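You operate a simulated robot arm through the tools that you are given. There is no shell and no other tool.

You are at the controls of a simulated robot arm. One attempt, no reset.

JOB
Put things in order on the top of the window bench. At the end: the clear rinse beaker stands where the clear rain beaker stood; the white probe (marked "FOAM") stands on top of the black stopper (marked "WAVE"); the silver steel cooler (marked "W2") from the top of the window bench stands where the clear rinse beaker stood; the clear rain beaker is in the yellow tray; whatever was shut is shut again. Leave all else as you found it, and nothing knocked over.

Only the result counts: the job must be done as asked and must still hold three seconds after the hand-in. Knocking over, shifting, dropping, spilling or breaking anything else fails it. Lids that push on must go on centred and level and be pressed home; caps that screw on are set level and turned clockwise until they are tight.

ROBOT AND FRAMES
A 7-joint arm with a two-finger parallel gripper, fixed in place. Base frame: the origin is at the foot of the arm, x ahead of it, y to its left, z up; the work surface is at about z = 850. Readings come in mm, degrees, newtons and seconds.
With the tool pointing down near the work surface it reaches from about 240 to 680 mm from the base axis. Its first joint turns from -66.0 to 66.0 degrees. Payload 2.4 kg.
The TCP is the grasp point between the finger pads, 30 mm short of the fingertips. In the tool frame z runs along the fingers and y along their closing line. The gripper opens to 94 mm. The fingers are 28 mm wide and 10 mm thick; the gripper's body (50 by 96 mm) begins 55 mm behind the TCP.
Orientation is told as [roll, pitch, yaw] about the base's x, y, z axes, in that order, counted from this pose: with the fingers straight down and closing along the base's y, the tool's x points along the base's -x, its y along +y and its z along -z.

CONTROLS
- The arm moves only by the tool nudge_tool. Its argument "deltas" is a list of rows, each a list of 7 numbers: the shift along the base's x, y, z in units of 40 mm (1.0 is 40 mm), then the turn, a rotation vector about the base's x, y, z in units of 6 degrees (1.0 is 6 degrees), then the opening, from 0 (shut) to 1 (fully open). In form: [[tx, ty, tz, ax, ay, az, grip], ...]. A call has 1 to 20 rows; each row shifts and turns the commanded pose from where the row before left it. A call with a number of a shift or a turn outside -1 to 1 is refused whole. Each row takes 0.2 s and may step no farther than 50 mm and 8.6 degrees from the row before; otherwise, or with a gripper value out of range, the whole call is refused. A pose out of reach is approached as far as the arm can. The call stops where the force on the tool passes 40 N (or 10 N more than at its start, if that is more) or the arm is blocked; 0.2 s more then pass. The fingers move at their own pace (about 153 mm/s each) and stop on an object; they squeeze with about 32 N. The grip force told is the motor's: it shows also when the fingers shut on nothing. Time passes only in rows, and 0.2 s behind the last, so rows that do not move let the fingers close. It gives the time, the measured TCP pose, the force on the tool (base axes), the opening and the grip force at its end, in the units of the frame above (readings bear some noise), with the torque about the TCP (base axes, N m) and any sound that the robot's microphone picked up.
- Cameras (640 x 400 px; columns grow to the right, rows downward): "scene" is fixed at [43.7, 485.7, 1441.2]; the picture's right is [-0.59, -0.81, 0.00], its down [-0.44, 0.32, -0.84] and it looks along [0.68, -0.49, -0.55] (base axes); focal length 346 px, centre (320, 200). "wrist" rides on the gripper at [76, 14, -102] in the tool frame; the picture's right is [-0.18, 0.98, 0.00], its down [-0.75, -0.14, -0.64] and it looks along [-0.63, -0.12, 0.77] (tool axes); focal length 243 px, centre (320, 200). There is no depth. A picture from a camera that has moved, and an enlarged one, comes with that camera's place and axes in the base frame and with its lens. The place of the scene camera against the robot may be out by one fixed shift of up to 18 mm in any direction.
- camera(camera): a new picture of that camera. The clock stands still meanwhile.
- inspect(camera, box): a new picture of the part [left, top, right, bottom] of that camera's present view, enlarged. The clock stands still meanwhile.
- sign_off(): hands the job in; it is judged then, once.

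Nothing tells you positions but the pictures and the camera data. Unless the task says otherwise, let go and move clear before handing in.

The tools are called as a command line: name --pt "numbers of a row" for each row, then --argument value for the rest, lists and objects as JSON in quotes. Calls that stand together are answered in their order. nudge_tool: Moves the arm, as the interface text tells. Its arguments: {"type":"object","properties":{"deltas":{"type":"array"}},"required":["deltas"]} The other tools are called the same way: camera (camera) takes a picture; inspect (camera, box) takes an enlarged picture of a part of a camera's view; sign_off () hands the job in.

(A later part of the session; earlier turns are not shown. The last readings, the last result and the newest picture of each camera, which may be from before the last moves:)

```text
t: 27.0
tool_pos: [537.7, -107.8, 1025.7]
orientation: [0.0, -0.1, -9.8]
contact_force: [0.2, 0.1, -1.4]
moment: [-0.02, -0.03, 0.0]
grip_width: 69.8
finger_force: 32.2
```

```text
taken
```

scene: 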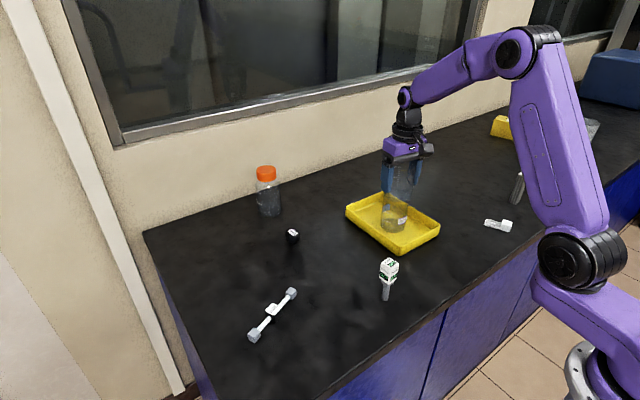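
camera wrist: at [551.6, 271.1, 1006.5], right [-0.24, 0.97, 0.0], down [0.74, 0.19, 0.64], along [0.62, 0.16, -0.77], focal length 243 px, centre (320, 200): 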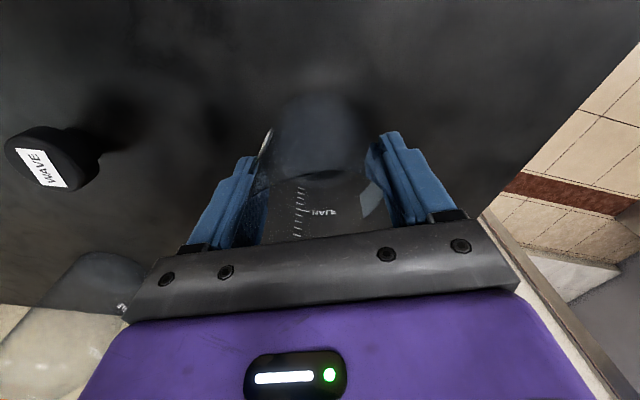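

Moving on past the tray to the rain beaker's old spot and lowering partway.

nudge_tool --pt "0.044 -0.85 0 0 0 -0.56 0.3" --pt "0.044 -0.85 0 0 0 -0.56 0.3" --pt "0.044 -0.85 0 0 0 -0.56 0.3" --pt "0.044 -0.85 0 0 0 -0.56 0.3" --pt "0.044 -0.85 0 0 0 -0.56 0.3" --pt "0.044 -0.6 0 0 0 -0.56 0.3" --pt "0 -0.25 -0.4 0 0 0 0.3" --pt "0 0 -0.7 0 0 0 0.3" --pt "0 0 -0.7 0 0 0 0.3" --pt "0 0 -0.7 0 0 0 0.3" --pt "0 0 -0.2 0 0 0 0.3" --pt "0 0 0 0 0 0 0.3"

inspect --camera "scene" --box '[405, 165, 475, 225]'

camera --camera "wrist"

```text
t: 29.6
tool_pos: [548.8, -310.6, 917.7]
orientation: [0.1, 0.0, -29.8]
contact_force: [0.5, 0.0, -1.2]
moment: [-0.04, 0.02, 0.0]
grip_width: 70.1
finger_force: 32.3
```

```text
6.67 times, centred on (440, 195) of scene
camera zoom: at [43.7, 485.7, 1441.2], right [-0.59, -0.81, 0.0], down [-0.44, 0.32, -0.84], along [0.68, -0.49, -0.55], focal length 2310 px, centre (-480, 233)
```

zoom: 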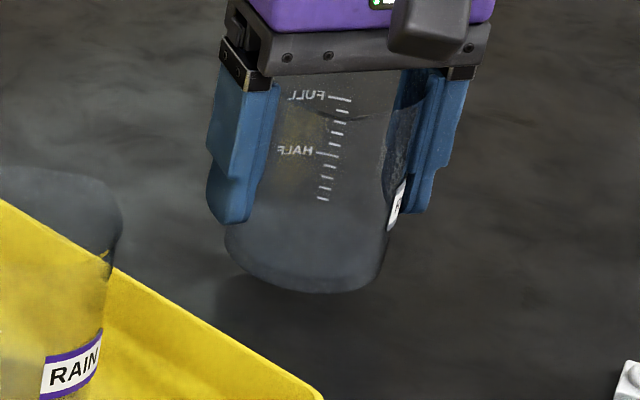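

```text
taken
camera wrist: at [490.5, -260.7, 1021.5], right [0.65, 0.76, 0.0], down [0.58, -0.5, 0.64], along [0.49, -0.42, -0.77], focal length 243 px, centre (320, 200)
```

wrist: 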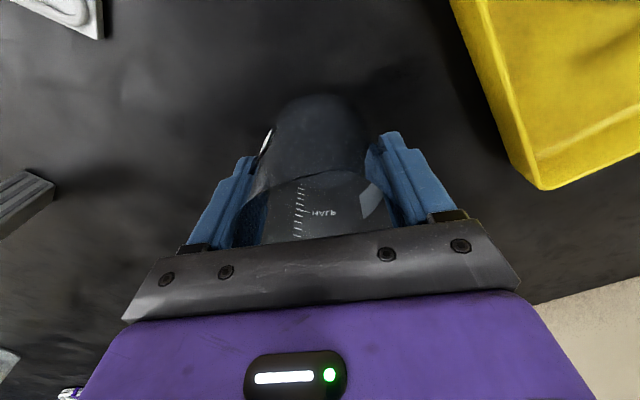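

It hangs where it should. I'll lower to just above the bench and compare against the earlier zoom.

nudge_tool --pt "0 0 -0.15 0 0 0 0.3" --pt "0 0 -0.15 0 0 0 0.3" --pt "0 0 0 0 0 0 0.3"

inspect --camera "scene" --box '[405, 165, 475, 225]'

```text
t: 30.4
tool_pos: [549.5, -310.0, 905.5]
orientation: [0.0, -0.1, -29.8]
contact_force: [0.5, -0.6, -1.2]
moment: [0.0, 0.01, 0.03]
grip_width: 70.1
finger_force: 32.0
```

```text
6.67 times, centred on (440, 195) of scene
camera zoom: at [43.7, 485.7, 1441.2], right [-0.59, -0.81, 0.0], down [-0.44, 0.32, -0.84], along [0.68, -0.49, -0.55], focal length 2310 px, centre (-480, 233)
```

zoom: 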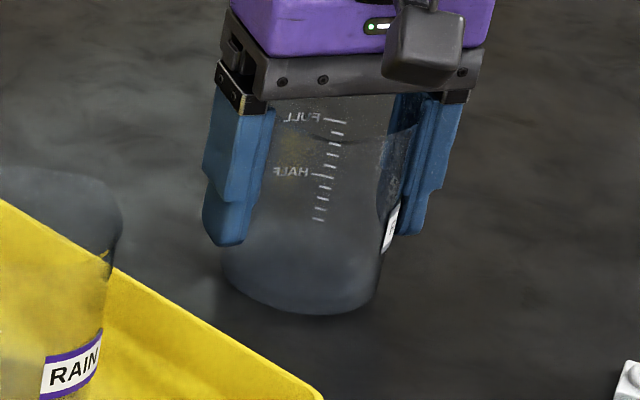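

nudge_tool --pt "0 0 -0.04 0 0 0 0.3" --pt "0 0 0 0 0 0 0.3"

nudge_tool --pt "0 0 -0.03 0 0 0 0.3" --pt "0 0 0 0 0 0 0.3"

inspect --camera "scene" --box '[405, 165, 475, 225]'

```text
t: 31.0
tool_pos: [550.4, -311.7, 903.6]
orientation: [-0.1, 0.1, -29.8]
contact_force: [-0.7, -0.4, -0.5]
moment: [0.01, 0.01, 0.0]
grip_width: 69.9
finger_force: 32.1
```

```text
t: 31.6
tool_pos: [548.8, -310.8, 904.2]
orientation: [0.0, -0.1, -29.8]
contact_force: [-0.5, -0.3, -1.3]
moment: [0.02, -0.01, -0.02]
grip_width: 70.0
finger_force: 32.3
```

```text
6.67 times, centred on (440, 195) of scene
camera zoom: at [43.7, 485.7, 1441.2], right [-0.59, -0.81, 0.0], down [-0.44, 0.32, -0.84], along [0.68, -0.49, -0.55], focal length 2310 px, centre (-480, 233)
```

zoom: 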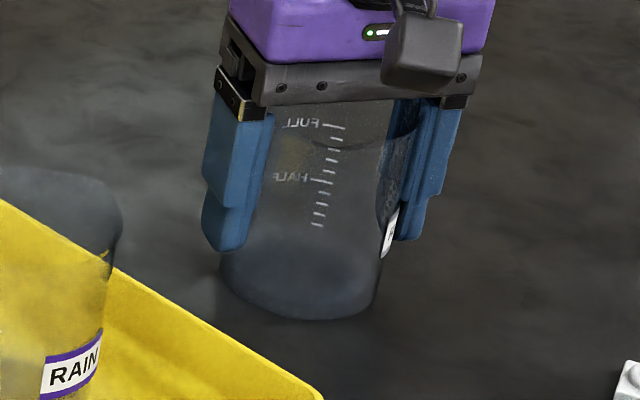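

Comparing with the earlier picture, the beaker sits about 2 mm to the left of the original spot; I'll shift by that and settle it.

nudge_tool --pt "-0.03 -0.045 0 0 0 0 0.3" --pt "0 0 -0.03 0 0 0 0.3" --pt "0 0 0 0 0 0 0.3"

nudge_tool --pt "0 0 -0.03 0 0 0 0.3" --pt "0 0 0 0 0 0 0.3"

inspect --camera "scene" --box '[405, 165, 475, 225]'

```text
t: 32.4
tool_pos: [548.0, -312.2, 903.6]
orientation: [0.0, -0.2, -29.7]
contact_force: [-1.0, 2.3, 12.9]
moment: [0.2, 0.34, 0.06]
grip_width: 70.0
finger_force: 32.1
```

```text
t: 33.0
tool_pos: [548.6, -313.1, 901.6]
orientation: [-0.1, -0.3, -29.7]
contact_force: [1.0, 2.8, 21.8]
moment: [0.14, -0.1, 0.21]
grip_width: 69.8
finger_force: 32.2
```

```text
6.67 times, centred on (440, 195) of scene
camera zoom: at [43.3, 486.0, 1441.1], right [-0.59, -0.81, 0.0], down [-0.44, 0.32, -0.84], along [0.68, -0.49, -0.55], focal length 2310 px, centre (-480, 233)
```

zoom: 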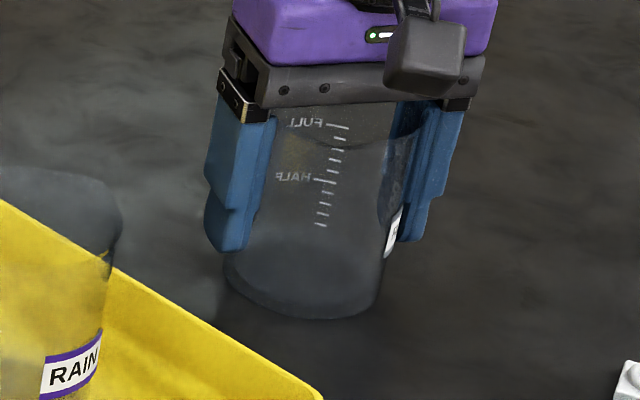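

Seated. I'll release, rise clear and compare the whole beaker with the earlier picture.

nudge_tool --pt "0 0 0.025 0 0 0 0.3" --pt "0 0 0 0 0 0 0.78" --pt "0 0 0 0 0 0 1" --pt "0 0 0 0 0 0 1" --pt "0 0 0.4 0 0 0 1" --pt "0 0 0.8 0 0 0 1" --pt "0 0 0.9 0 0 0 1" --pt "0 0 0.9 0 0 0 1" --pt "0 0 0.9 0 0 0 1" --pt "0 0 0 0 0 0 1"

inspect --camera "scene" --box '[405, 165, 475, 225]'

camera --camera "wrist"

```text
t: 35.2
tool_pos: [548.1, -313.3, 1057.5]
orientation: [0.0, 0.0, -29.8]
contact_force: [0.3, -0.7, -0.1]
moment: [0.02, 0.02, -0.02]
grip_width: 93.9
finger_force: 0.0
```

```text
6.67 times, centred on (440, 195) of scene
camera zoom: at [43.7, 485.7, 1441.2], right [-0.59, -0.81, 0.0], down [-0.44, 0.32, -0.84], along [0.68, -0.49, -0.55], focal length 2310 px, centre (-480, 233)
```

zoom: 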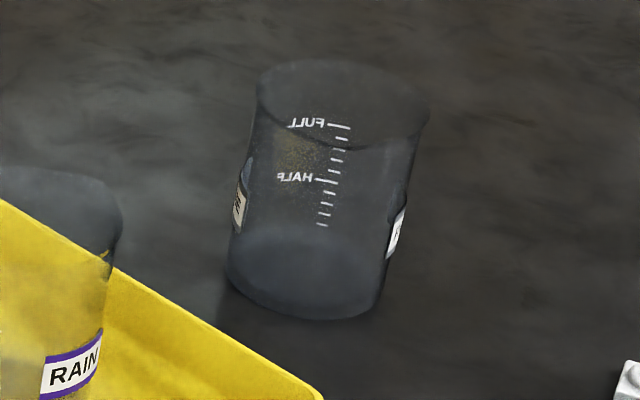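

```text
taken
camera wrist: at [490.0, -263.5, 1161.5], right [0.65, 0.76, 0.0], down [0.58, -0.5, 0.64], along [0.49, -0.42, -0.77], focal length 243 px, centre (320, 200)
```

wrist: 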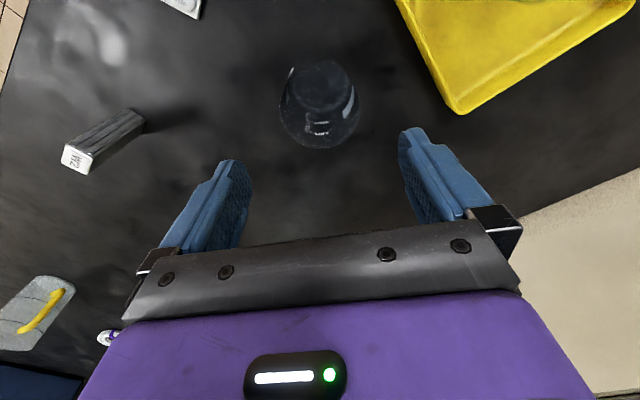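

The rinse beaker stands within a few mm of the rain beaker's old spot. Next is the W2 cooler near (429, -530); I'll move close and turn the wrist to line up with its faces.

nudge_tool --pt "-0.37 -0.49 0 0 0 -0.96 1" --pt "-0.37 -0.49 0 0 0 -0.96 1" --pt "-0.37 -0.49 0 0 0 -0.96 1" --pt "-0.37 -0.49 0 0 0 -0.96 1" --pt "-0.37 -0.49 0 0 0 -0.96 1" --pt "-0.37 -0.49 0 0 0 -0.96 1" --pt "-0.37 -0.49 0 0 0 -0.96 1" --pt "-0.37 -0.49 0 0 0 -0.96 1" --pt "-0.2 -0.49 0 0 0 -0.96 1" --pt "0 0 0 0 0 0 1"

camera --camera "wrist"

camera --camera "scene"

```text
t: 37.4
tool_pos: [420.4, -489.0, 1057.1]
orientation: [0.0, 0.0, -81.7]
contact_force: [-0.4, -0.2, 0.2]
moment: [0.02, -0.03, 0.03]
grip_width: 94.0
finger_force: 0.0
```

```text
taken
camera wrist: at [425.6, -411.9, 1160.0], right [1.0, -0.04, 0.0], down [-0.03, -0.77, 0.64], along [-0.03, -0.64, -0.77], focal length 243 px, centre (320, 200)
```

wrist: 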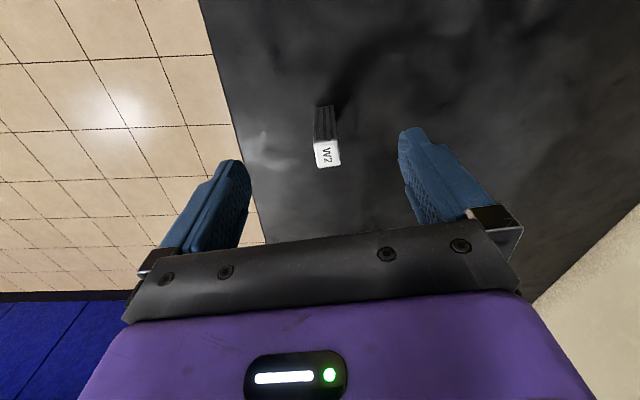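

```text
taken
```

scene: 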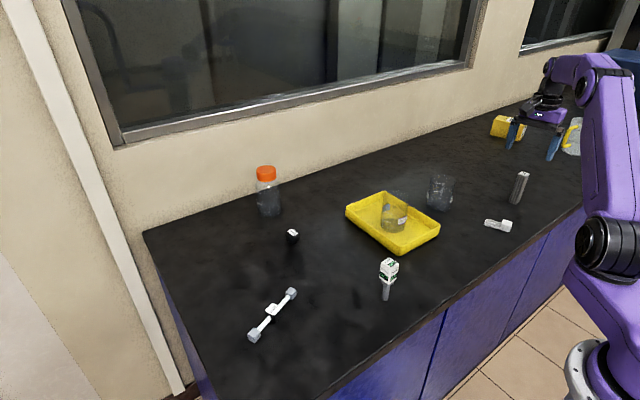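

inspect --camera "wrist" --box '[290, 90, 370, 180]'

inspect --camera "scene" --box '[475, 100, 605, 220]'

```text
4.44 times, centred on (330, 135) of wrist
camera zoom: at [425.6, -411.9, 1160.0], right [1.0, -0.04, 0.0], down [-0.03, -0.77, 0.64], along [-0.03, -0.64, -0.77], focal length 1078 px, centre (276, 489)
```

zoom: 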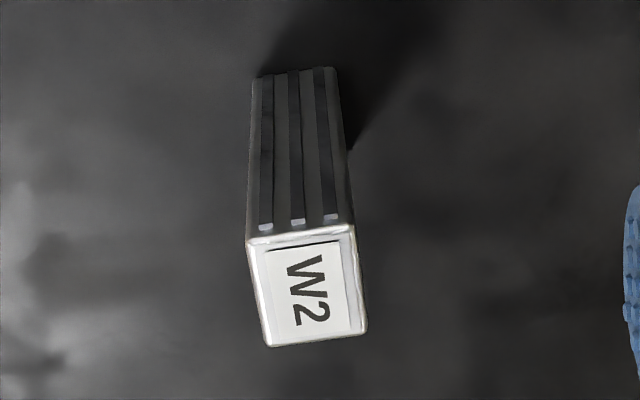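

```text
3.33 times, centred on (540, 160) of scene
camera zoom: at [43.7, 485.7, 1441.2], right [-0.59, -0.81, 0.0], down [-0.44, 0.32, -0.84], along [0.68, -0.49, -0.55], focal length 1155 px, centre (-413, 333)
```

zoom: 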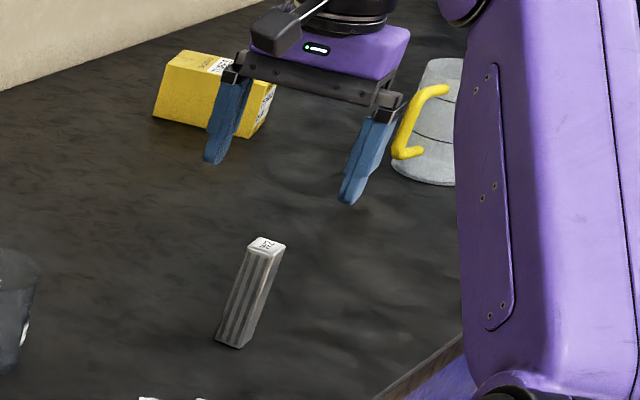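

W2's centre is about (428.4, -530.3), its faces turned about 6.5°. I'll align the wrist, move over it and descend partway.

nudge_tool --pt "0.1 -0.2 -0.6 0 0 -0.3 1" --pt "0.1 -0.5 -0.6 0 0 0 1" --pt "0 -0.33 -0.3 0 0 0 1" --pt "0 0 0 0 0 0 1"

camera --camera "wrist"

inspect --camera "wrist" --box '[240, 60, 400, 220]'

```text
t: 38.4
tool_pos: [428.0, -532.5, 997.6]
orientation: [0.0, 0.1, -83.3]
contact_force: [-0.4, -0.1, 0.3]
moment: [0.02, 0.0, -0.01]
grip_width: 94.1
finger_force: 0.1
```

```text
taken
camera wrist: at [435.6, -454.7, 1101.1], right [1.0, -0.07, 0.0], down [-0.05, -0.76, 0.64], along [-0.04, -0.64, -0.77], focal length 243 px, centre (320, 200)
```

wrist: 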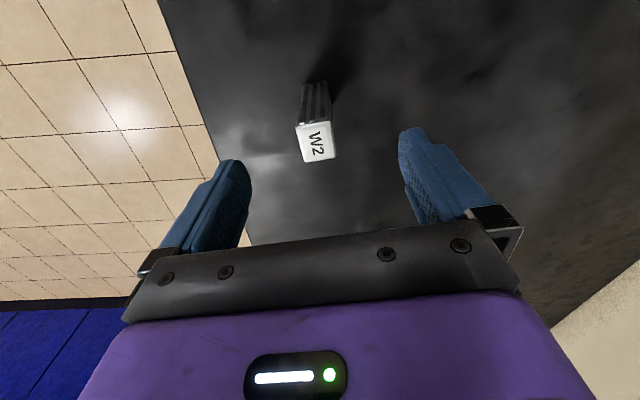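

```text
2.50 times, centred on (320, 140) of wrist
camera zoom: at [435.6, -454.7, 1101.1], right [1.0, -0.07, 0.0], down [-0.05, -0.76, 0.64], along [-0.04, -0.64, -0.77], focal length 606 px, centre (320, 350)
```

zoom: 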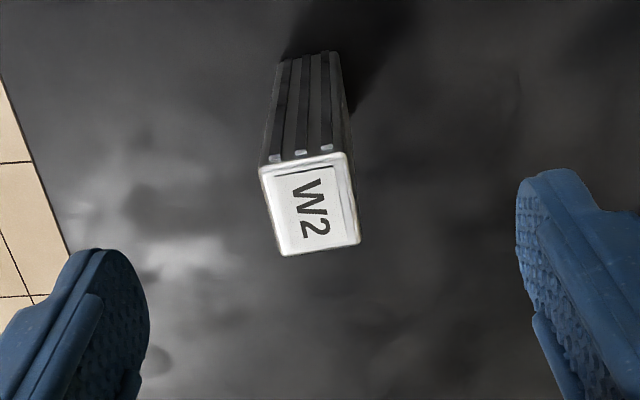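

Only about 2 mm off. I'll correct and go down to grip height.

nudge_tool --pt "-0.055 0.04 -0.4 0 0 0 1" --pt "0 0 -0.7 0 0 0 1" --pt "0 0 -0.7 0 0 0 1" --pt "0 0 -0.44 0 0 0 1" --pt "0 0 0 0 0 0 1"

camera --camera "wrist"

inspect --camera "scene" --box '[465, 110, 585, 220]'

```text
t: 39.6
tool_pos: [427.3, -527.2, 906.8]
orientation: [0.0, 0.0, -83.4]
contact_force: [0.6, -0.1, -0.6]
moment: [0.01, 0.02, 0.01]
grip_width: 94.0
finger_force: 0.0
```

```text
taken
camera wrist: at [432.9, -450.9, 1011.0], right [1.0, -0.07, 0.0], down [-0.05, -0.76, 0.64], along [-0.04, -0.64, -0.77], focal length 243 px, centre (320, 200)
```

wrist: 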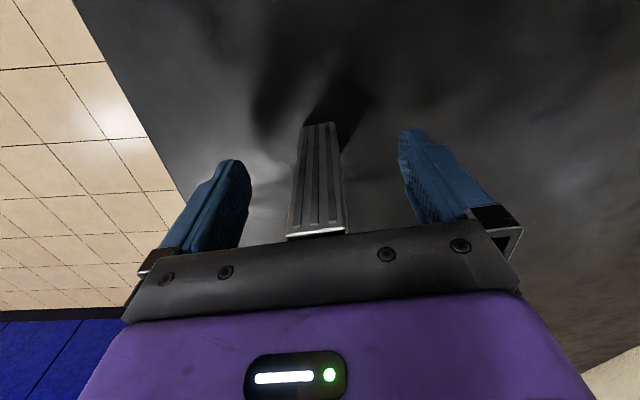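

```text
3.64 times, centred on (525, 165) of scene
camera zoom: at [43.7, 485.7, 1441.2], right [-0.59, -0.81, 0.0], down [-0.44, 0.32, -0.84], along [0.68, -0.49, -0.55], focal length 1260 px, centre (-426, 327)
```

zoom: 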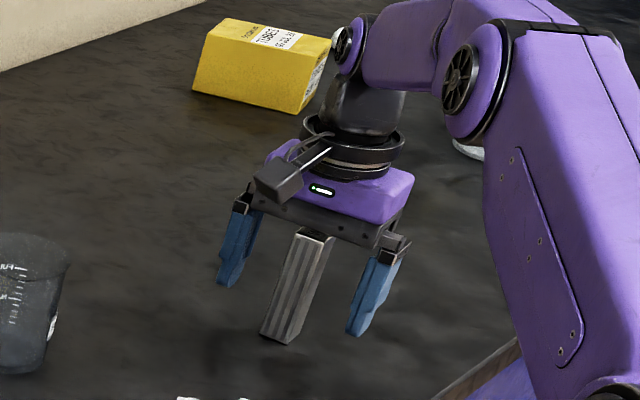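

The bar is between the fingers. Closing.

nudge_tool --pt "0 0 0 0 0 0 0.7" --pt "0 0 0 0 0 0 0.45" --pt "0 0 0 0 0 0 0.3" --pt "0 0 0 0 0 0 0.15" --pt "0 0 0 0 0 0 0.1" --pt "0 0 0 0 0 0 0.1"

camera --camera "wrist"

inspect --camera "scene" --box '[465, 110, 585, 220]'

```text
t: 41.0
tool_pos: [426.0, -527.5, 907.7]
orientation: [0.0, 0.0, -83.4]
contact_force: [-0.3, -0.2, 2.0]
moment: [0.01, -0.01, 0.01]
grip_width: 27.8
finger_force: 31.8
```

```text
taken
camera wrist: at [432.9, -450.9, 1011.4], right [1.0, -0.07, 0.0], down [-0.05, -0.76, 0.64], along [-0.04, -0.64, -0.77], focal length 243 px, centre (320, 200)
```

wrist: 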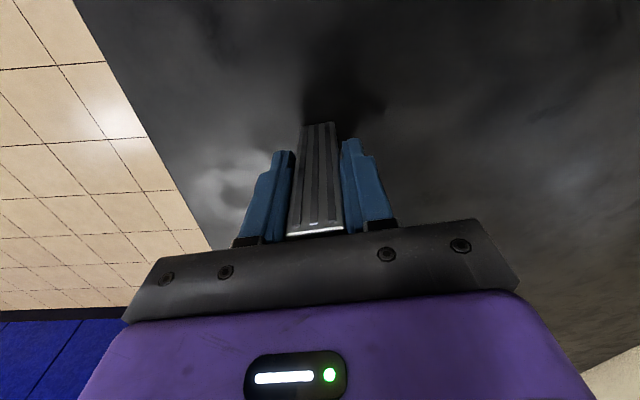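

```text
3.64 times, centred on (525, 165) of scene
camera zoom: at [43.7, 485.7, 1441.2], right [-0.59, -0.81, 0.0], down [-0.44, 0.32, -0.84], along [0.68, -0.49, -0.55], focal length 1260 px, centre (-426, 327)
```

zoom: 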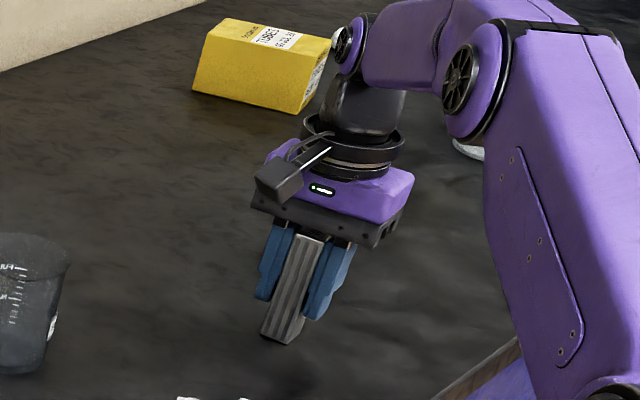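

inspect --camera "wrist" --box '[260, 110, 380, 250]'

```text
2.86 times, centred on (320, 180) of wrist
camera zoom: at [432.9, -450.9, 1011.4], right [1.0, -0.07, 0.0], down [-0.05, -0.76, 0.64], along [-0.04, -0.64, -0.77], focal length 693 px, centre (320, 257)
```

zoom: 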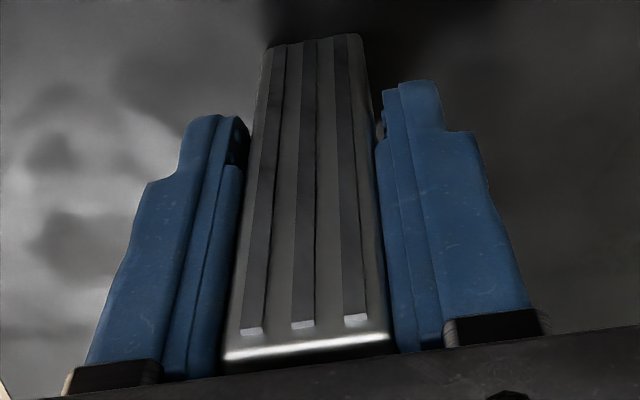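

Held firmly (27.8 mm) and aligned. I'll lift, pull inward and carry it high across toward the rinse beaker's old place.

nudge_tool --pt "0 0 0.3 0 0 0 0.1" --pt "0 0 0.6 0 0 0 0.1" --pt "0 0.1 0.7 0 0 0 0.1" --pt "0 0.3 0.7 0 0 0 0.1" --pt "0 0.5 0.7 0 0 0 0.1" --pt "0.1 0.8 0 0 0 0.6 0.1" --pt "0.1 0.9 0 0 0 0.6 0.1" --pt "0.1 0.9 0 0 0 0.6 0.1" --pt "0.1 0.9 0 0 0 0.6 0.1" --pt "0.1 0.9 0 0 0 0.6 0.1" --pt "0.1 0.9 0 0 0 0.6 0.1" --pt "0.1 0.9 0 0 0 0.6 0.1" --pt "0.1 0.9 0 0 0 0.6 0.1" --pt "0.1 0.9 0 0 0 0.6 0.1" --pt "0.1 0.9 0 0 0 0.6 0.1" --pt "0.1 0.9 0 0 0 0.6 0.1" --pt "0.1 0.9 0 0 0 0.6 0.1" --pt "0.1 0.9 0 0 0 0.6 0.1" --pt "0.1 0.9 0 0 0 0.6 0.1"

camera --camera "scene"

```text
t: 45.0
tool_pos: [482.6, 8.4, 1030.3]
orientation: [0.0, 0.0, -33.0]
contact_force: [1.0, 1.1, -1.4]
moment: [0.02, 0.02, 0.01]
grip_width: 27.8
finger_force: 32.4
```

```text
taken
```

scene: 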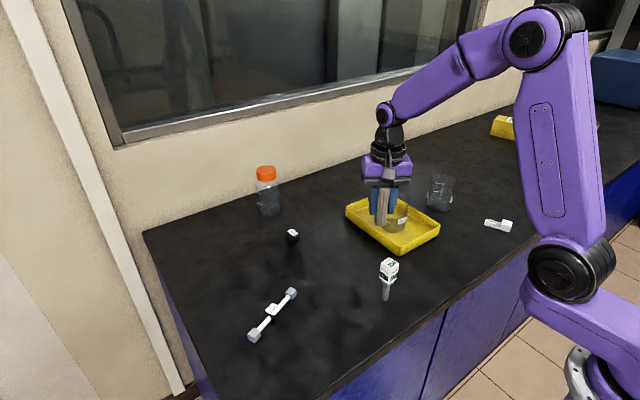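

nudge_tool --pt "0.33 0.82 0 0 0 0.54 0.1" --pt "0.33 0.82 0 0 0 0.54 0.1" --pt "0.33 0.82 0 0 0 0.54 0.1" --pt "0.33 0.82 0 0 0 0.54 0.1" --pt "0.33 0.82 0 0 0 0.54 0.1" --pt "0.33 0.82 0 0 0 0.54 0.1" --pt "0.33 0.82 0 0 0 0.54 0.1" --pt "0.33 0.82 0 0 0 0.54 0.1" --pt "0.2 0.1 -0.6 0 0 0 0.1" --pt "0.3 0.2 -0.6 0 0 0 0.1" --pt "0.3 0.2 -0.5 0 0 0 0.1" --pt "0.2 0 -0.5 0 0 0 0.1" --pt "0 0 0 0 0 0 0.1"

inspect --camera "scene" --box '[190, 180, 320, 300]'

camera --camera "wrist"

```text
t: 47.8
tool_pos: [628.4, 288.4, 940.2]
orientation: [0.1, -0.1, -7.1]
contact_force: [0.5, -0.1, -0.5]
moment: [-0.01, 0.02, 0.0]
grip_width: 27.8
finger_force: 32.0
```

```text
3.33 times, centred on (255, 240) of scene
camera zoom: at [43.7, 485.7, 1441.2], right [-0.59, -0.81, 0.0], down [-0.44, 0.32, -0.84], along [0.68, -0.49, -0.55], focal length 1155 px, centre (537, 67)
```

zoom: 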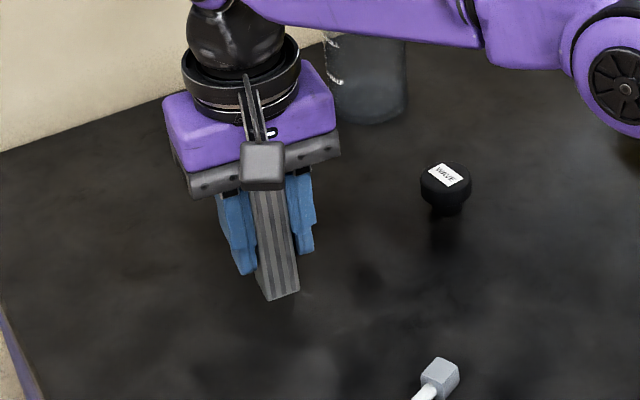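

```text
taken
camera wrist: at [557.1, 311.9, 1042.7], right [0.3, 0.95, 0.0], down [0.73, -0.23, 0.64], along [0.61, -0.2, -0.77], focal length 243 px, centre (320, 200)
```

wrist: 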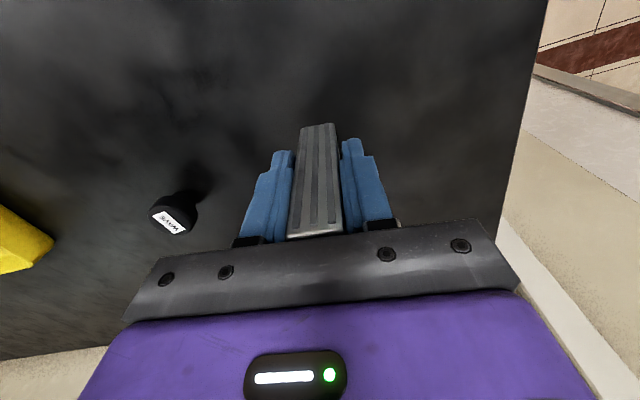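

Above the spot. I'll lower and creep to contact.

nudge_tool --pt "-0.03 0 -0.4 0 0 0 0.1" --pt "0 0 -0.3 0 0 0 0.1" --pt "0 0 0 0 0 0 0.1"

nudge_tool --pt "0 0 -0.04 0 0 0 0.1" --pt "0 0 0 0 0 0 0.1"

nudge_tool --pt "0 0 -0.03 0 0 0 0.1" --pt "0 0 0 0 0 0 0.1"

inspect --camera "scene" --box '[215, 225, 270, 295]'

```text
t: 48.6
tool_pos: [627.4, 288.6, 912.9]
orientation: [0.0, -0.1, -7.0]
contact_force: [-0.8, -0.5, -1.8]
moment: [-0.01, 0.01, -0.02]
grip_width: 27.6
finger_force: 31.9
```

```text
t: 49.2
tool_pos: [628.5, 289.7, 910.5]
orientation: [0.0, 0.0, -7.2]
contact_force: [0.5, -0.3, -1.5]
moment: [-0.01, 0.05, 0.0]
grip_width: 27.6
finger_force: 31.9
```

```text
t: 49.8
tool_pos: [627.8, 289.7, 909.0]
orientation: [0.0, 0.1, -7.0]
contact_force: [0.7, 0.2, -2.0]
moment: [0.0, 0.0, -0.01]
grip_width: 27.7
finger_force: 31.8
```

```text
5.71 times, centred on (242, 260) of scene
camera zoom: at [43.7, 485.7, 1441.2], right [-0.59, -0.81, 0.0], down [-0.44, 0.32, -0.84], along [0.68, -0.49, -0.55], focal length 1980 px, centre (763, -143)
```

zoom: 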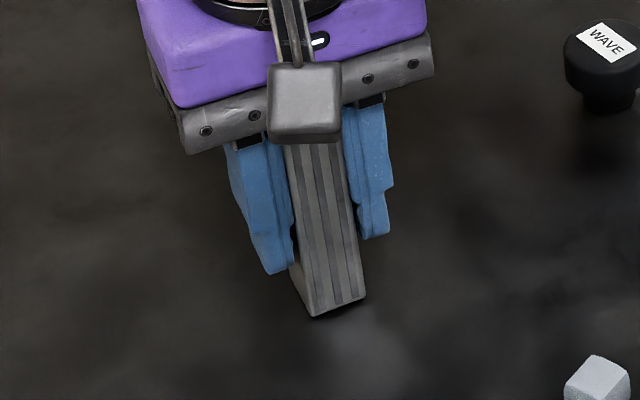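

The bar's foot coincides with the centre of the rinse beaker's former footprint. Lowering to contact.

nudge_tool --pt "0 0 -0.03 0 0 0 0.1" --pt "0 0 0 0 0 0 0.1"

nudge_tool --pt "0 0 -0.025 0 0 0 0.1" --pt "0 0 0 0 0 0 0.1"

```text
t: 50.4
tool_pos: [627.8, 290.4, 907.1]
orientation: [0.0, 0.0, -7.1]
contact_force: [0.6, 0.0, -1.4]
moment: [0.01, -0.02, -0.04]
grip_width: 27.8
finger_force: 32.0
```

```text
t: 51.0
tool_pos: [628.3, 289.5, 907.9]
orientation: [-0.2, 0.0, -7.0]
contact_force: [-3.1, -0.8, 5.0]
moment: [-0.08, 0.11, -0.01]
grip_width: 27.5
finger_force: 31.7
```

nudge_tool --pt "0 0 -0.02 0 0 0 0.1" --pt "0 0 0 0 0 0 0.1"

inspect --camera "scene" --box '[215, 225, 270, 295]'

```text
t: 51.6
tool_pos: [628.2, 289.4, 908.4]
orientation: [0.1, -0.1, -7.1]
contact_force: [-5.1, -0.5, 17.2]
moment: [-0.16, 0.33, -0.08]
grip_width: 27.8
finger_force: 32.2
```

```text
5.71 times, centred on (242, 260) of scene
camera zoom: at [43.2, 485.5, 1441.3], right [-0.59, -0.81, 0.0], down [-0.44, 0.32, -0.84], along [0.68, -0.49, -0.55], focal length 1980 px, centre (763, -143)
```

zoom: 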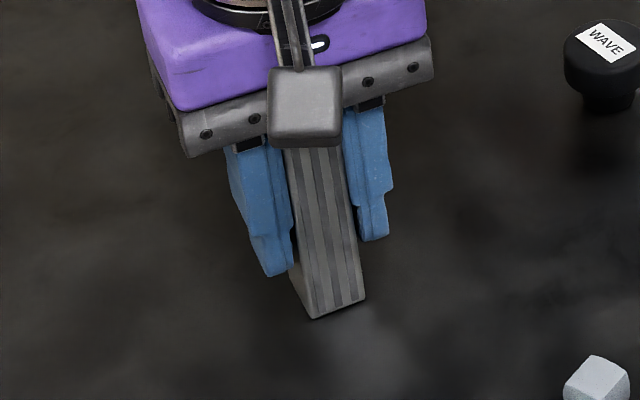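

Seated with light force. Releasing and rising clear, then pulling back.

nudge_tool --pt "0 0 0.015 0 0 0 0.1" --pt "0 0 0 0 0 0 0.35" --pt "0 0 0 0 0 0 0.6" --pt "0 0 0 0 0 0 0.8" --pt "0 0 0.3 0 0 0 0.8" --pt "0 0 0.7 0 0 0 0.8" --pt "0 0 0.9 0 0 0 0.8" --pt "0 0 0.4 0 0 0 0.8" --pt "-0.4 -0.2 0.8 0 0 0 0.8" --pt "-0.7 -0.4 0.7 0 0 0 0.8" --pt "-0.9 -0.4 0.2 0 0 0 0.8" --pt "0 0 0 0 0 0 0.8"

camera --camera "scene"

camera --camera "wrist"

inspect --camera "scene" --box '[215, 225, 270, 295]'

```text
t: 54.2
tool_pos: [546.7, 249.2, 1068.1]
orientation: [0.0, 0.0, -7.1]
contact_force: [0.0, 0.4, 0.6]
moment: [0.02, -0.04, -0.01]
grip_width: 75.3
finger_force: 0.1
```

```text
taken
```

scene: 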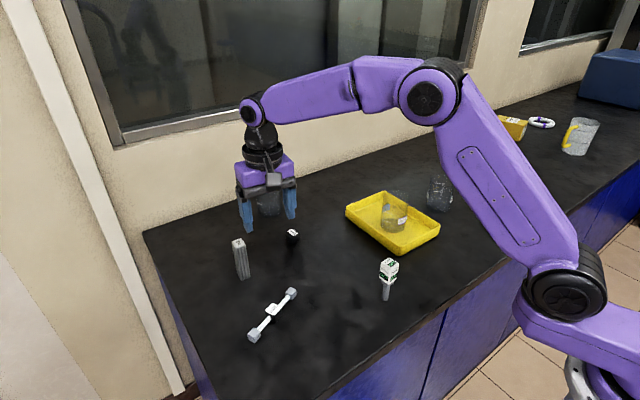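

```text
taken
camera wrist: at [473.8, 272.8, 1171.1], right [0.3, 0.95, 0.0], down [0.73, -0.23, 0.64], along [0.61, -0.2, -0.77], focal length 243 px, centre (320, 200)
```

wrist: 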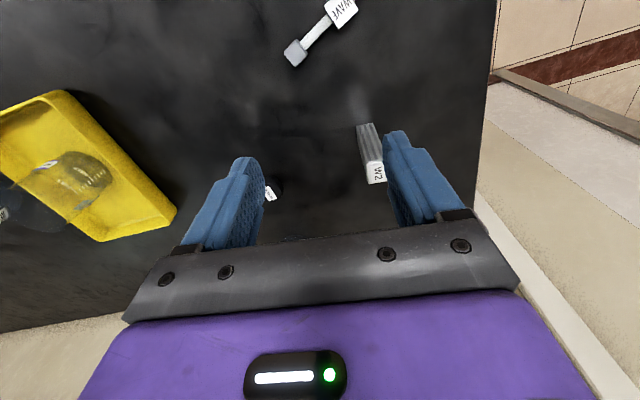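

```text
5.71 times, centred on (242, 260) of scene
camera zoom: at [43.6, 485.7, 1441.2], right [-0.59, -0.81, 0.0], down [-0.44, 0.32, -0.84], along [0.68, -0.49, -0.55], focal length 1980 px, centre (763, -143)
```

zoom: 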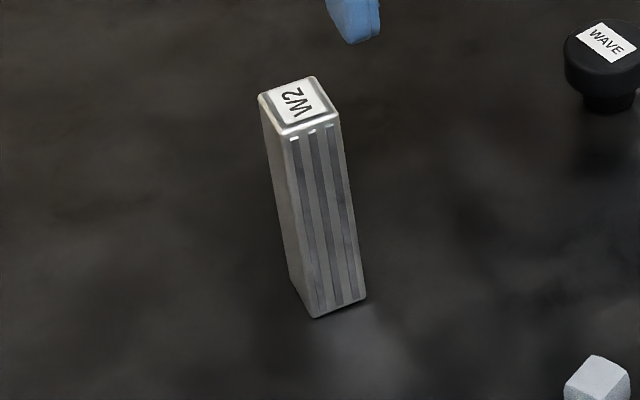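

W2 stands on the rinse beaker's spot. Next I'll take a close look at the stopper to pin down its centre and height.

nudge_tool --pt "0.47 -0.76 0 0 0 0.75 0.8" --pt "0.47 -0.76 0 0 0 0.75 0.8" --pt "0.47 -0.76 0 0 0 0.75 0.8" --pt "0.47 -0.76 -0.2 0 0 0.75 0.8" --pt "0 0 -0.5 0 0 0 0.8" --pt "0 0 -0.5 0 0 0 0.8" --pt "0 0 0 0 0 0 0.8"

camera --camera "wrist"

```text
t: 55.8
tool_pos: [623.6, 128.5, 1016.8]
orientation: [0.0, 0.0, 10.9]
contact_force: [-0.4, -0.2, 0.1]
moment: [-0.03, 0.0, -0.02]
grip_width: 75.2
finger_force: 0.0
```

```text
taken
camera wrist: at [546.9, 128.2, 1120.8], right [-0.01, 1.0, 0.0], down [0.77, 0.0, 0.64], along [0.64, 0.0, -0.77], focal length 243 px, centre (320, 200)
```

wrist: 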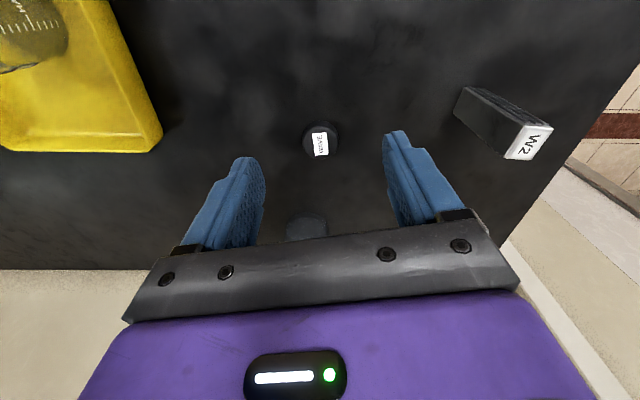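

inspect --camera "wrist" --box '[290, 110, 350, 170]'

nudge_tool --pt "0.4 0 0 0 0 0 0.8" --pt "0.4 0 -0.4 0 0 0 0.8" --pt "0 0 -0.5 0 0 0 0.8" --pt "0 0 0 0 0 0 0.8"

camera --camera "wrist"

inspect --camera "wrist" --box '[270, 70, 370, 170]'

```text
6.67 times, centred on (320, 140) of wrist
camera zoom: at [546.9, 128.2, 1120.8], right [-0.01, 1.0, 0.0], down [0.77, 0.0, 0.64], along [0.64, 0.0, -0.77], focal length 1618 px, centre (320, 600)
```

zoom: 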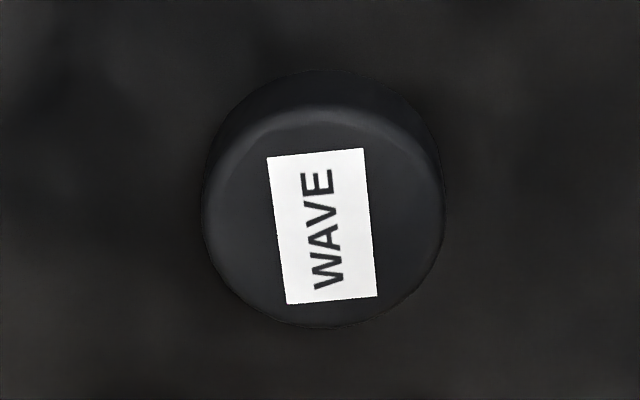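

```text
t: 56.8
tool_pos: [655.3, 127.6, 981.8]
orientation: [0.0, 0.0, 10.9]
contact_force: [0.4, -0.1, -0.2]
moment: [0.0, 0.05, 0.01]
grip_width: 75.1
finger_force: 0.1
```

```text
taken
camera wrist: at [578.6, 126.5, 1086.1], right [-0.01, 1.0, 0.0], down [0.77, 0.0, 0.64], along [0.64, 0.0, -0.77], focal length 243 px, centre (320, 200)
```

wrist: 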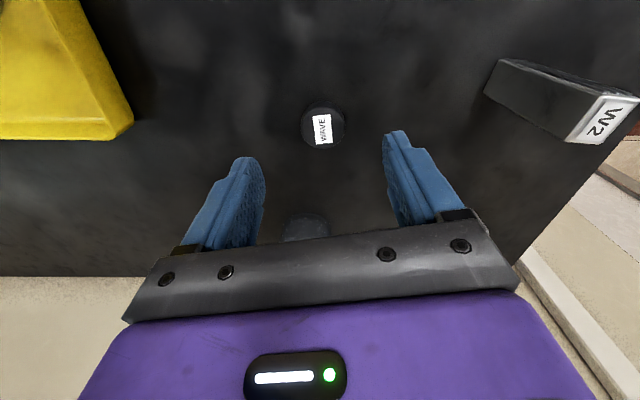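

```text
4.00 times, centred on (320, 120) of wrist
camera zoom: at [578.6, 126.5, 1086.1], right [-0.01, 1.0, 0.0], down [0.77, 0.0, 0.64], along [0.64, 0.0, -0.77], focal length 970 px, centre (320, 520)
```

zoom: 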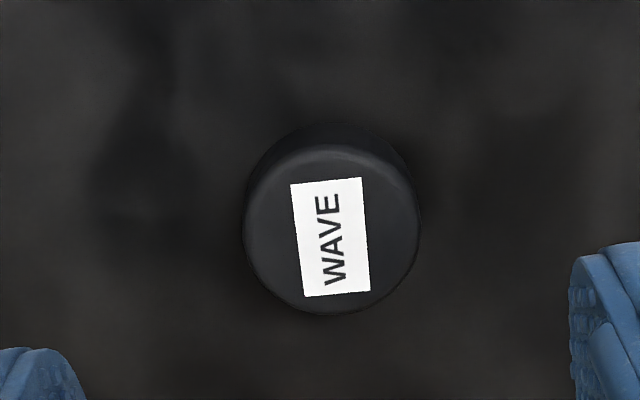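

The stopper's top centre is about (667, 130, 883), 39 mm across. Now over to the FOAM probe near (380, 65) to see its shape and facing.

nudge_tool --pt "-0.2 0 0.6 0 0 0 1" --pt "-0.6 -0.1 0.7 0 0 0 1" --pt "-0.85 -0.2 0.5 0 0 0 1" --pt "-0.85 -0.2 0.2 0 0 0 1" --pt "-0.85 -0.2 0.2 0 0 0 1" --pt "-0.85 -0.2 0 0 0 0 1" --pt "-0.85 -0.2 0 0 0 0 1" --pt "-0.85 -0.2 0 0 0 0 1" --pt "-0.85 -0.2 0 0 0 0 1" --pt "-0.2 -0.1 0 0 0 0 1" --pt "0 0 0 0 0 0 1"

camera --camera "wrist"

inspect --camera "wrist" --box '[260, 20, 380, 180]'

```text
t: 59.2
tool_pos: [376.2, 65.9, 1072.4]
orientation: [-0.1, 0.1, 10.9]
contact_force: [-0.4, -0.6, -0.3]
moment: [0.0, 0.02, -0.03]
grip_width: 94.1
finger_force: 0.0
```

```text
taken
camera wrist: at [300.1, 64.9, 1175.2], right [-0.01, 1.0, 0.0], down [0.77, 0.0, 0.64], along [0.64, 0.0, -0.77], focal length 243 px, centre (320, 200)
```

wrist: 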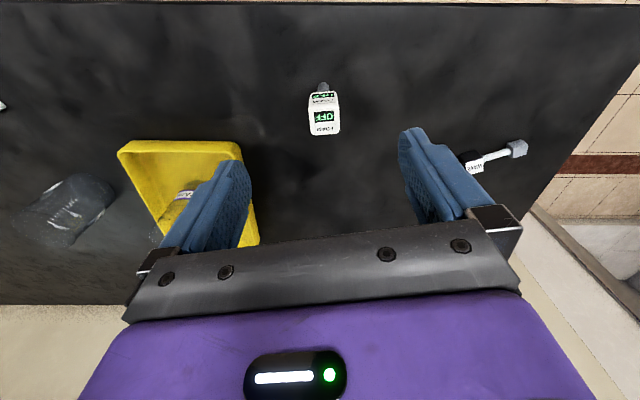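

```text
2.50 times, centred on (320, 100) of wrist
camera zoom: at [300.1, 64.9, 1175.2], right [-0.01, 1.0, 0.0], down [0.77, 0.0, 0.64], along [0.64, 0.0, -0.77], focal length 606 px, centre (320, 450)
```

zoom: 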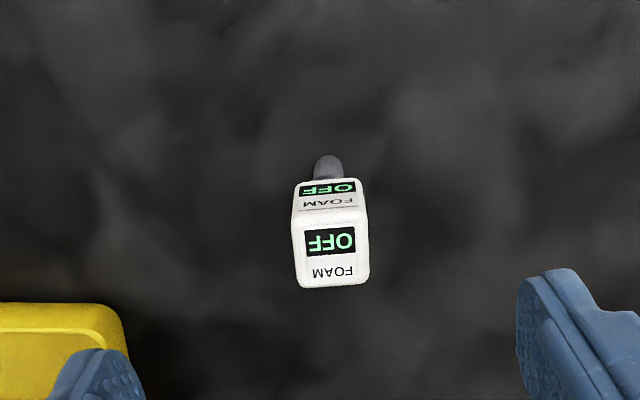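

inspect --camera "wrist" --box '[300, 75, 350, 140]'

inspect --camera "scene" --box '[370, 250, 410, 305]'

```text
6.15 times, centred on (325, 108) of wrist
camera zoom: at [300.1, 64.9, 1175.2], right [-0.01, 1.0, 0.0], down [0.77, 0.0, 0.64], along [0.64, 0.0, -0.77], focal length 1493 px, centre (289, 769)
```

zoom: 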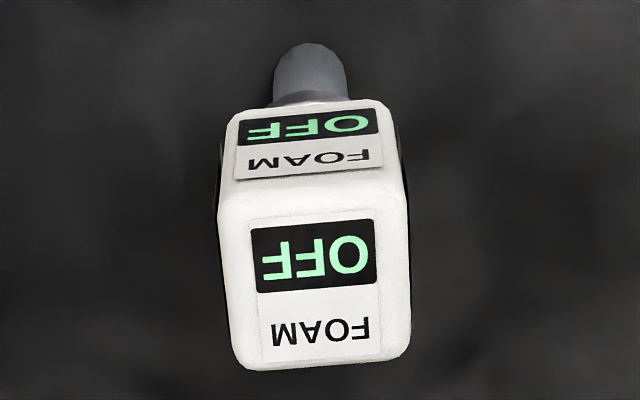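

```text
7.27 times, centred on (390, 278) of scene
camera zoom: at [43.6, 485.7, 1441.2], right [-0.59, -0.81, 0.0], down [-0.44, 0.32, -0.84], along [0.68, -0.49, -0.55], focal length 2520 px, centre (-189, -364)
```

zoom: 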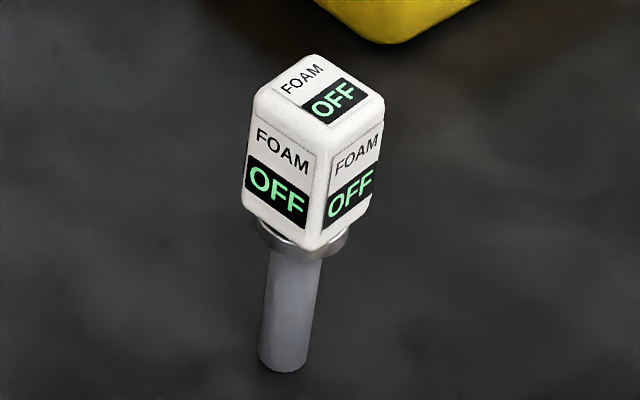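

The probe stands about (386, 70), some 105 mm tall with a 27 mm square head turned about 6°. I'll align over it and check before descending.

nudge_tool --pt "0.243 0.115 -0.3 0 0 -0.8 1" --pt "0 0 -0.6 0 0 0 1" --pt "0 0 -0.6 0 0 0 1" --pt "0 0 0 0 0 0 1"

camera --camera "wrist"

inspect --camera "wrist" --box '[270, 50, 370, 170]'

```text
t: 60.2
tool_pos: [388.1, 69.0, 1012.3]
orientation: [0.0, -0.1, 6.1]
contact_force: [0.6, -0.1, 0.5]
moment: [0.03, 0.02, -0.03]
grip_width: 93.9
finger_force: 0.1
```

```text
taken
camera wrist: at [311.4, 75.3, 1115.4], right [0.08, 1.0, 0.0], down [0.76, -0.06, 0.64], along [0.64, -0.05, -0.77], focal length 243 px, centre (320, 200)
```

wrist: 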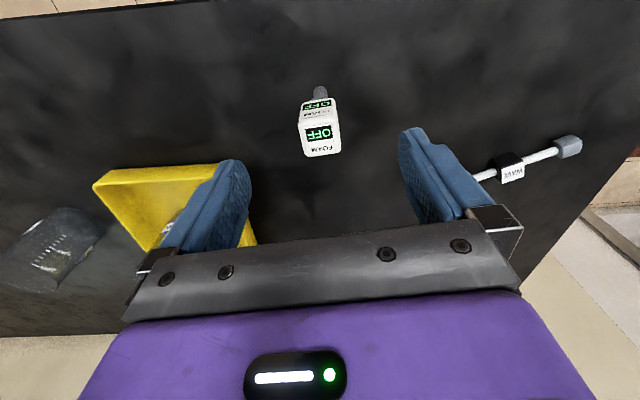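

```text
3.33 times, centred on (320, 110) of wrist
camera zoom: at [311.4, 75.3, 1115.4], right [0.08, 1.0, 0.0], down [0.76, -0.06, 0.64], along [0.64, -0.05, -0.77], focal length 809 px, centre (320, 500)
```

zoom: 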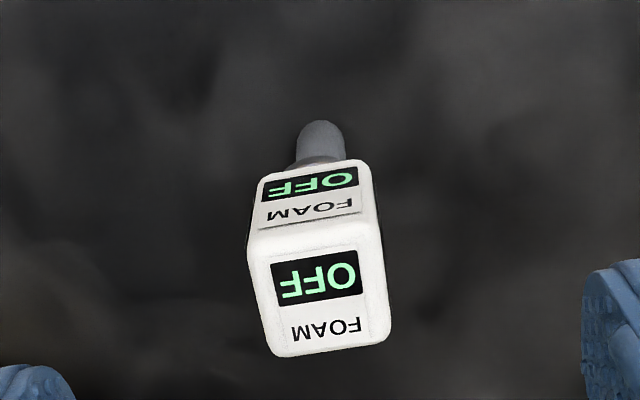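

Aligned and centred within about a millimetre. Descending to grip the head.

nudge_tool --pt "0 0 -0.5 0 0 0 1" --pt "0 0 -0.6 0 0 0 1" --pt "0 0 -0.6 0 0 0 1" --pt "0 0 -0.3 0 0 0 1" --pt "0 0 0 0 0 0 1"

camera --camera "wrist"

inspect --camera "scene" --box '[340, 200, 440, 310]'

```text
t: 61.4
tool_pos: [387.0, 69.7, 930.6]
orientation: [0.0, 0.0, 6.1]
contact_force: [0.3, -0.5, 0.3]
moment: [-0.02, -0.03, -0.02]
grip_width: 93.8
finger_force: 0.1
```

```text
taken
camera wrist: at [311.1, 74.7, 1033.9], right [0.08, 1.0, 0.0], down [0.76, -0.06, 0.64], along [0.64, -0.05, -0.77], focal length 243 px, centre (320, 200)
```

wrist: 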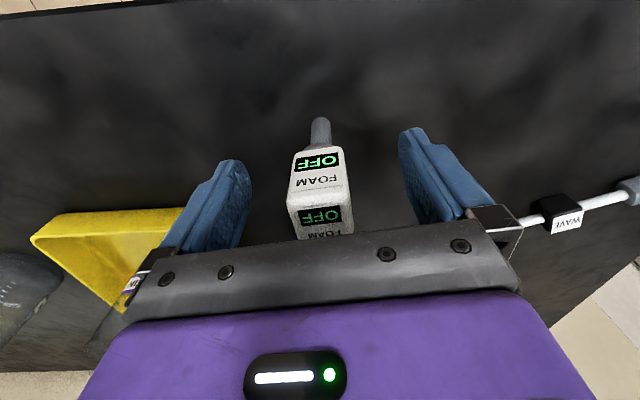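

```text
3.64 times, centred on (390, 255) of scene
camera zoom: at [43.7, 485.7, 1441.2], right [-0.59, -0.81, 0.0], down [-0.44, 0.32, -0.84], along [0.68, -0.49, -0.55], focal length 1260 px, centre (66, 0)
```

zoom: 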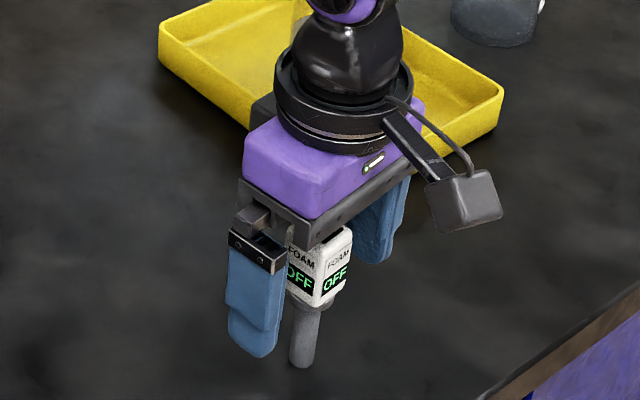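

The head is centred between the fingers. Closing gently.

nudge_tool --pt "0 0 0 0 0 0 0.6" --pt "0 0 0 0 0 0 0.4" --pt "0 0 0 0 0 0 0.33" --pt "0 0 0 0 0 0 0.3" --pt "0 0 0 0 0 0 0.27" --pt "0 0 0 0 0 0 0.1" --pt "0 0 0 0 0 0 0.1"

camera --camera "wrist"

inspect --camera "scene" --box '[340, 200, 440, 310]'

```text
t: 63.0
tool_pos: [387.2, 69.3, 929.5]
orientation: [0.0, 0.1, 6.1]
contact_force: [0.9, 0.5, 0.3]
moment: [0.01, -0.01, 0.01]
grip_width: 31.9
finger_force: 31.9
```

```text
taken
camera wrist: at [311.1, 74.8, 1034.2], right [0.08, 1.0, 0.0], down [0.76, -0.06, 0.64], along [0.64, -0.05, -0.77], focal length 243 px, centre (320, 200)
```

wrist: 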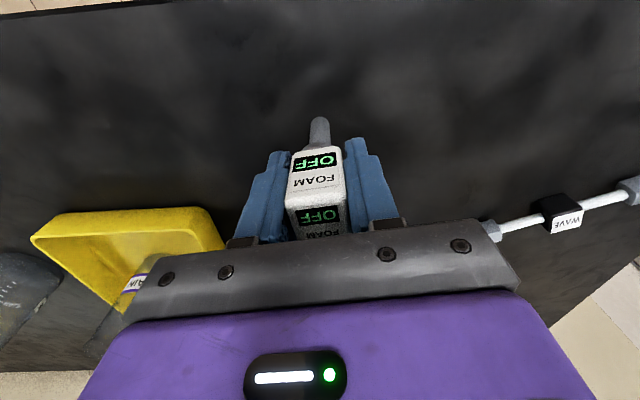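

```text
3.64 times, centred on (390, 255) of scene
camera zoom: at [43.7, 485.7, 1441.2], right [-0.59, -0.81, 0.0], down [-0.44, 0.32, -0.84], along [0.68, -0.49, -0.55], focal length 1260 px, centre (66, 0)
```

zoom: 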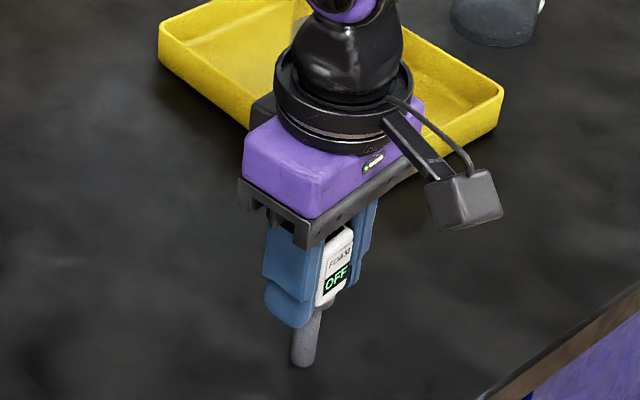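

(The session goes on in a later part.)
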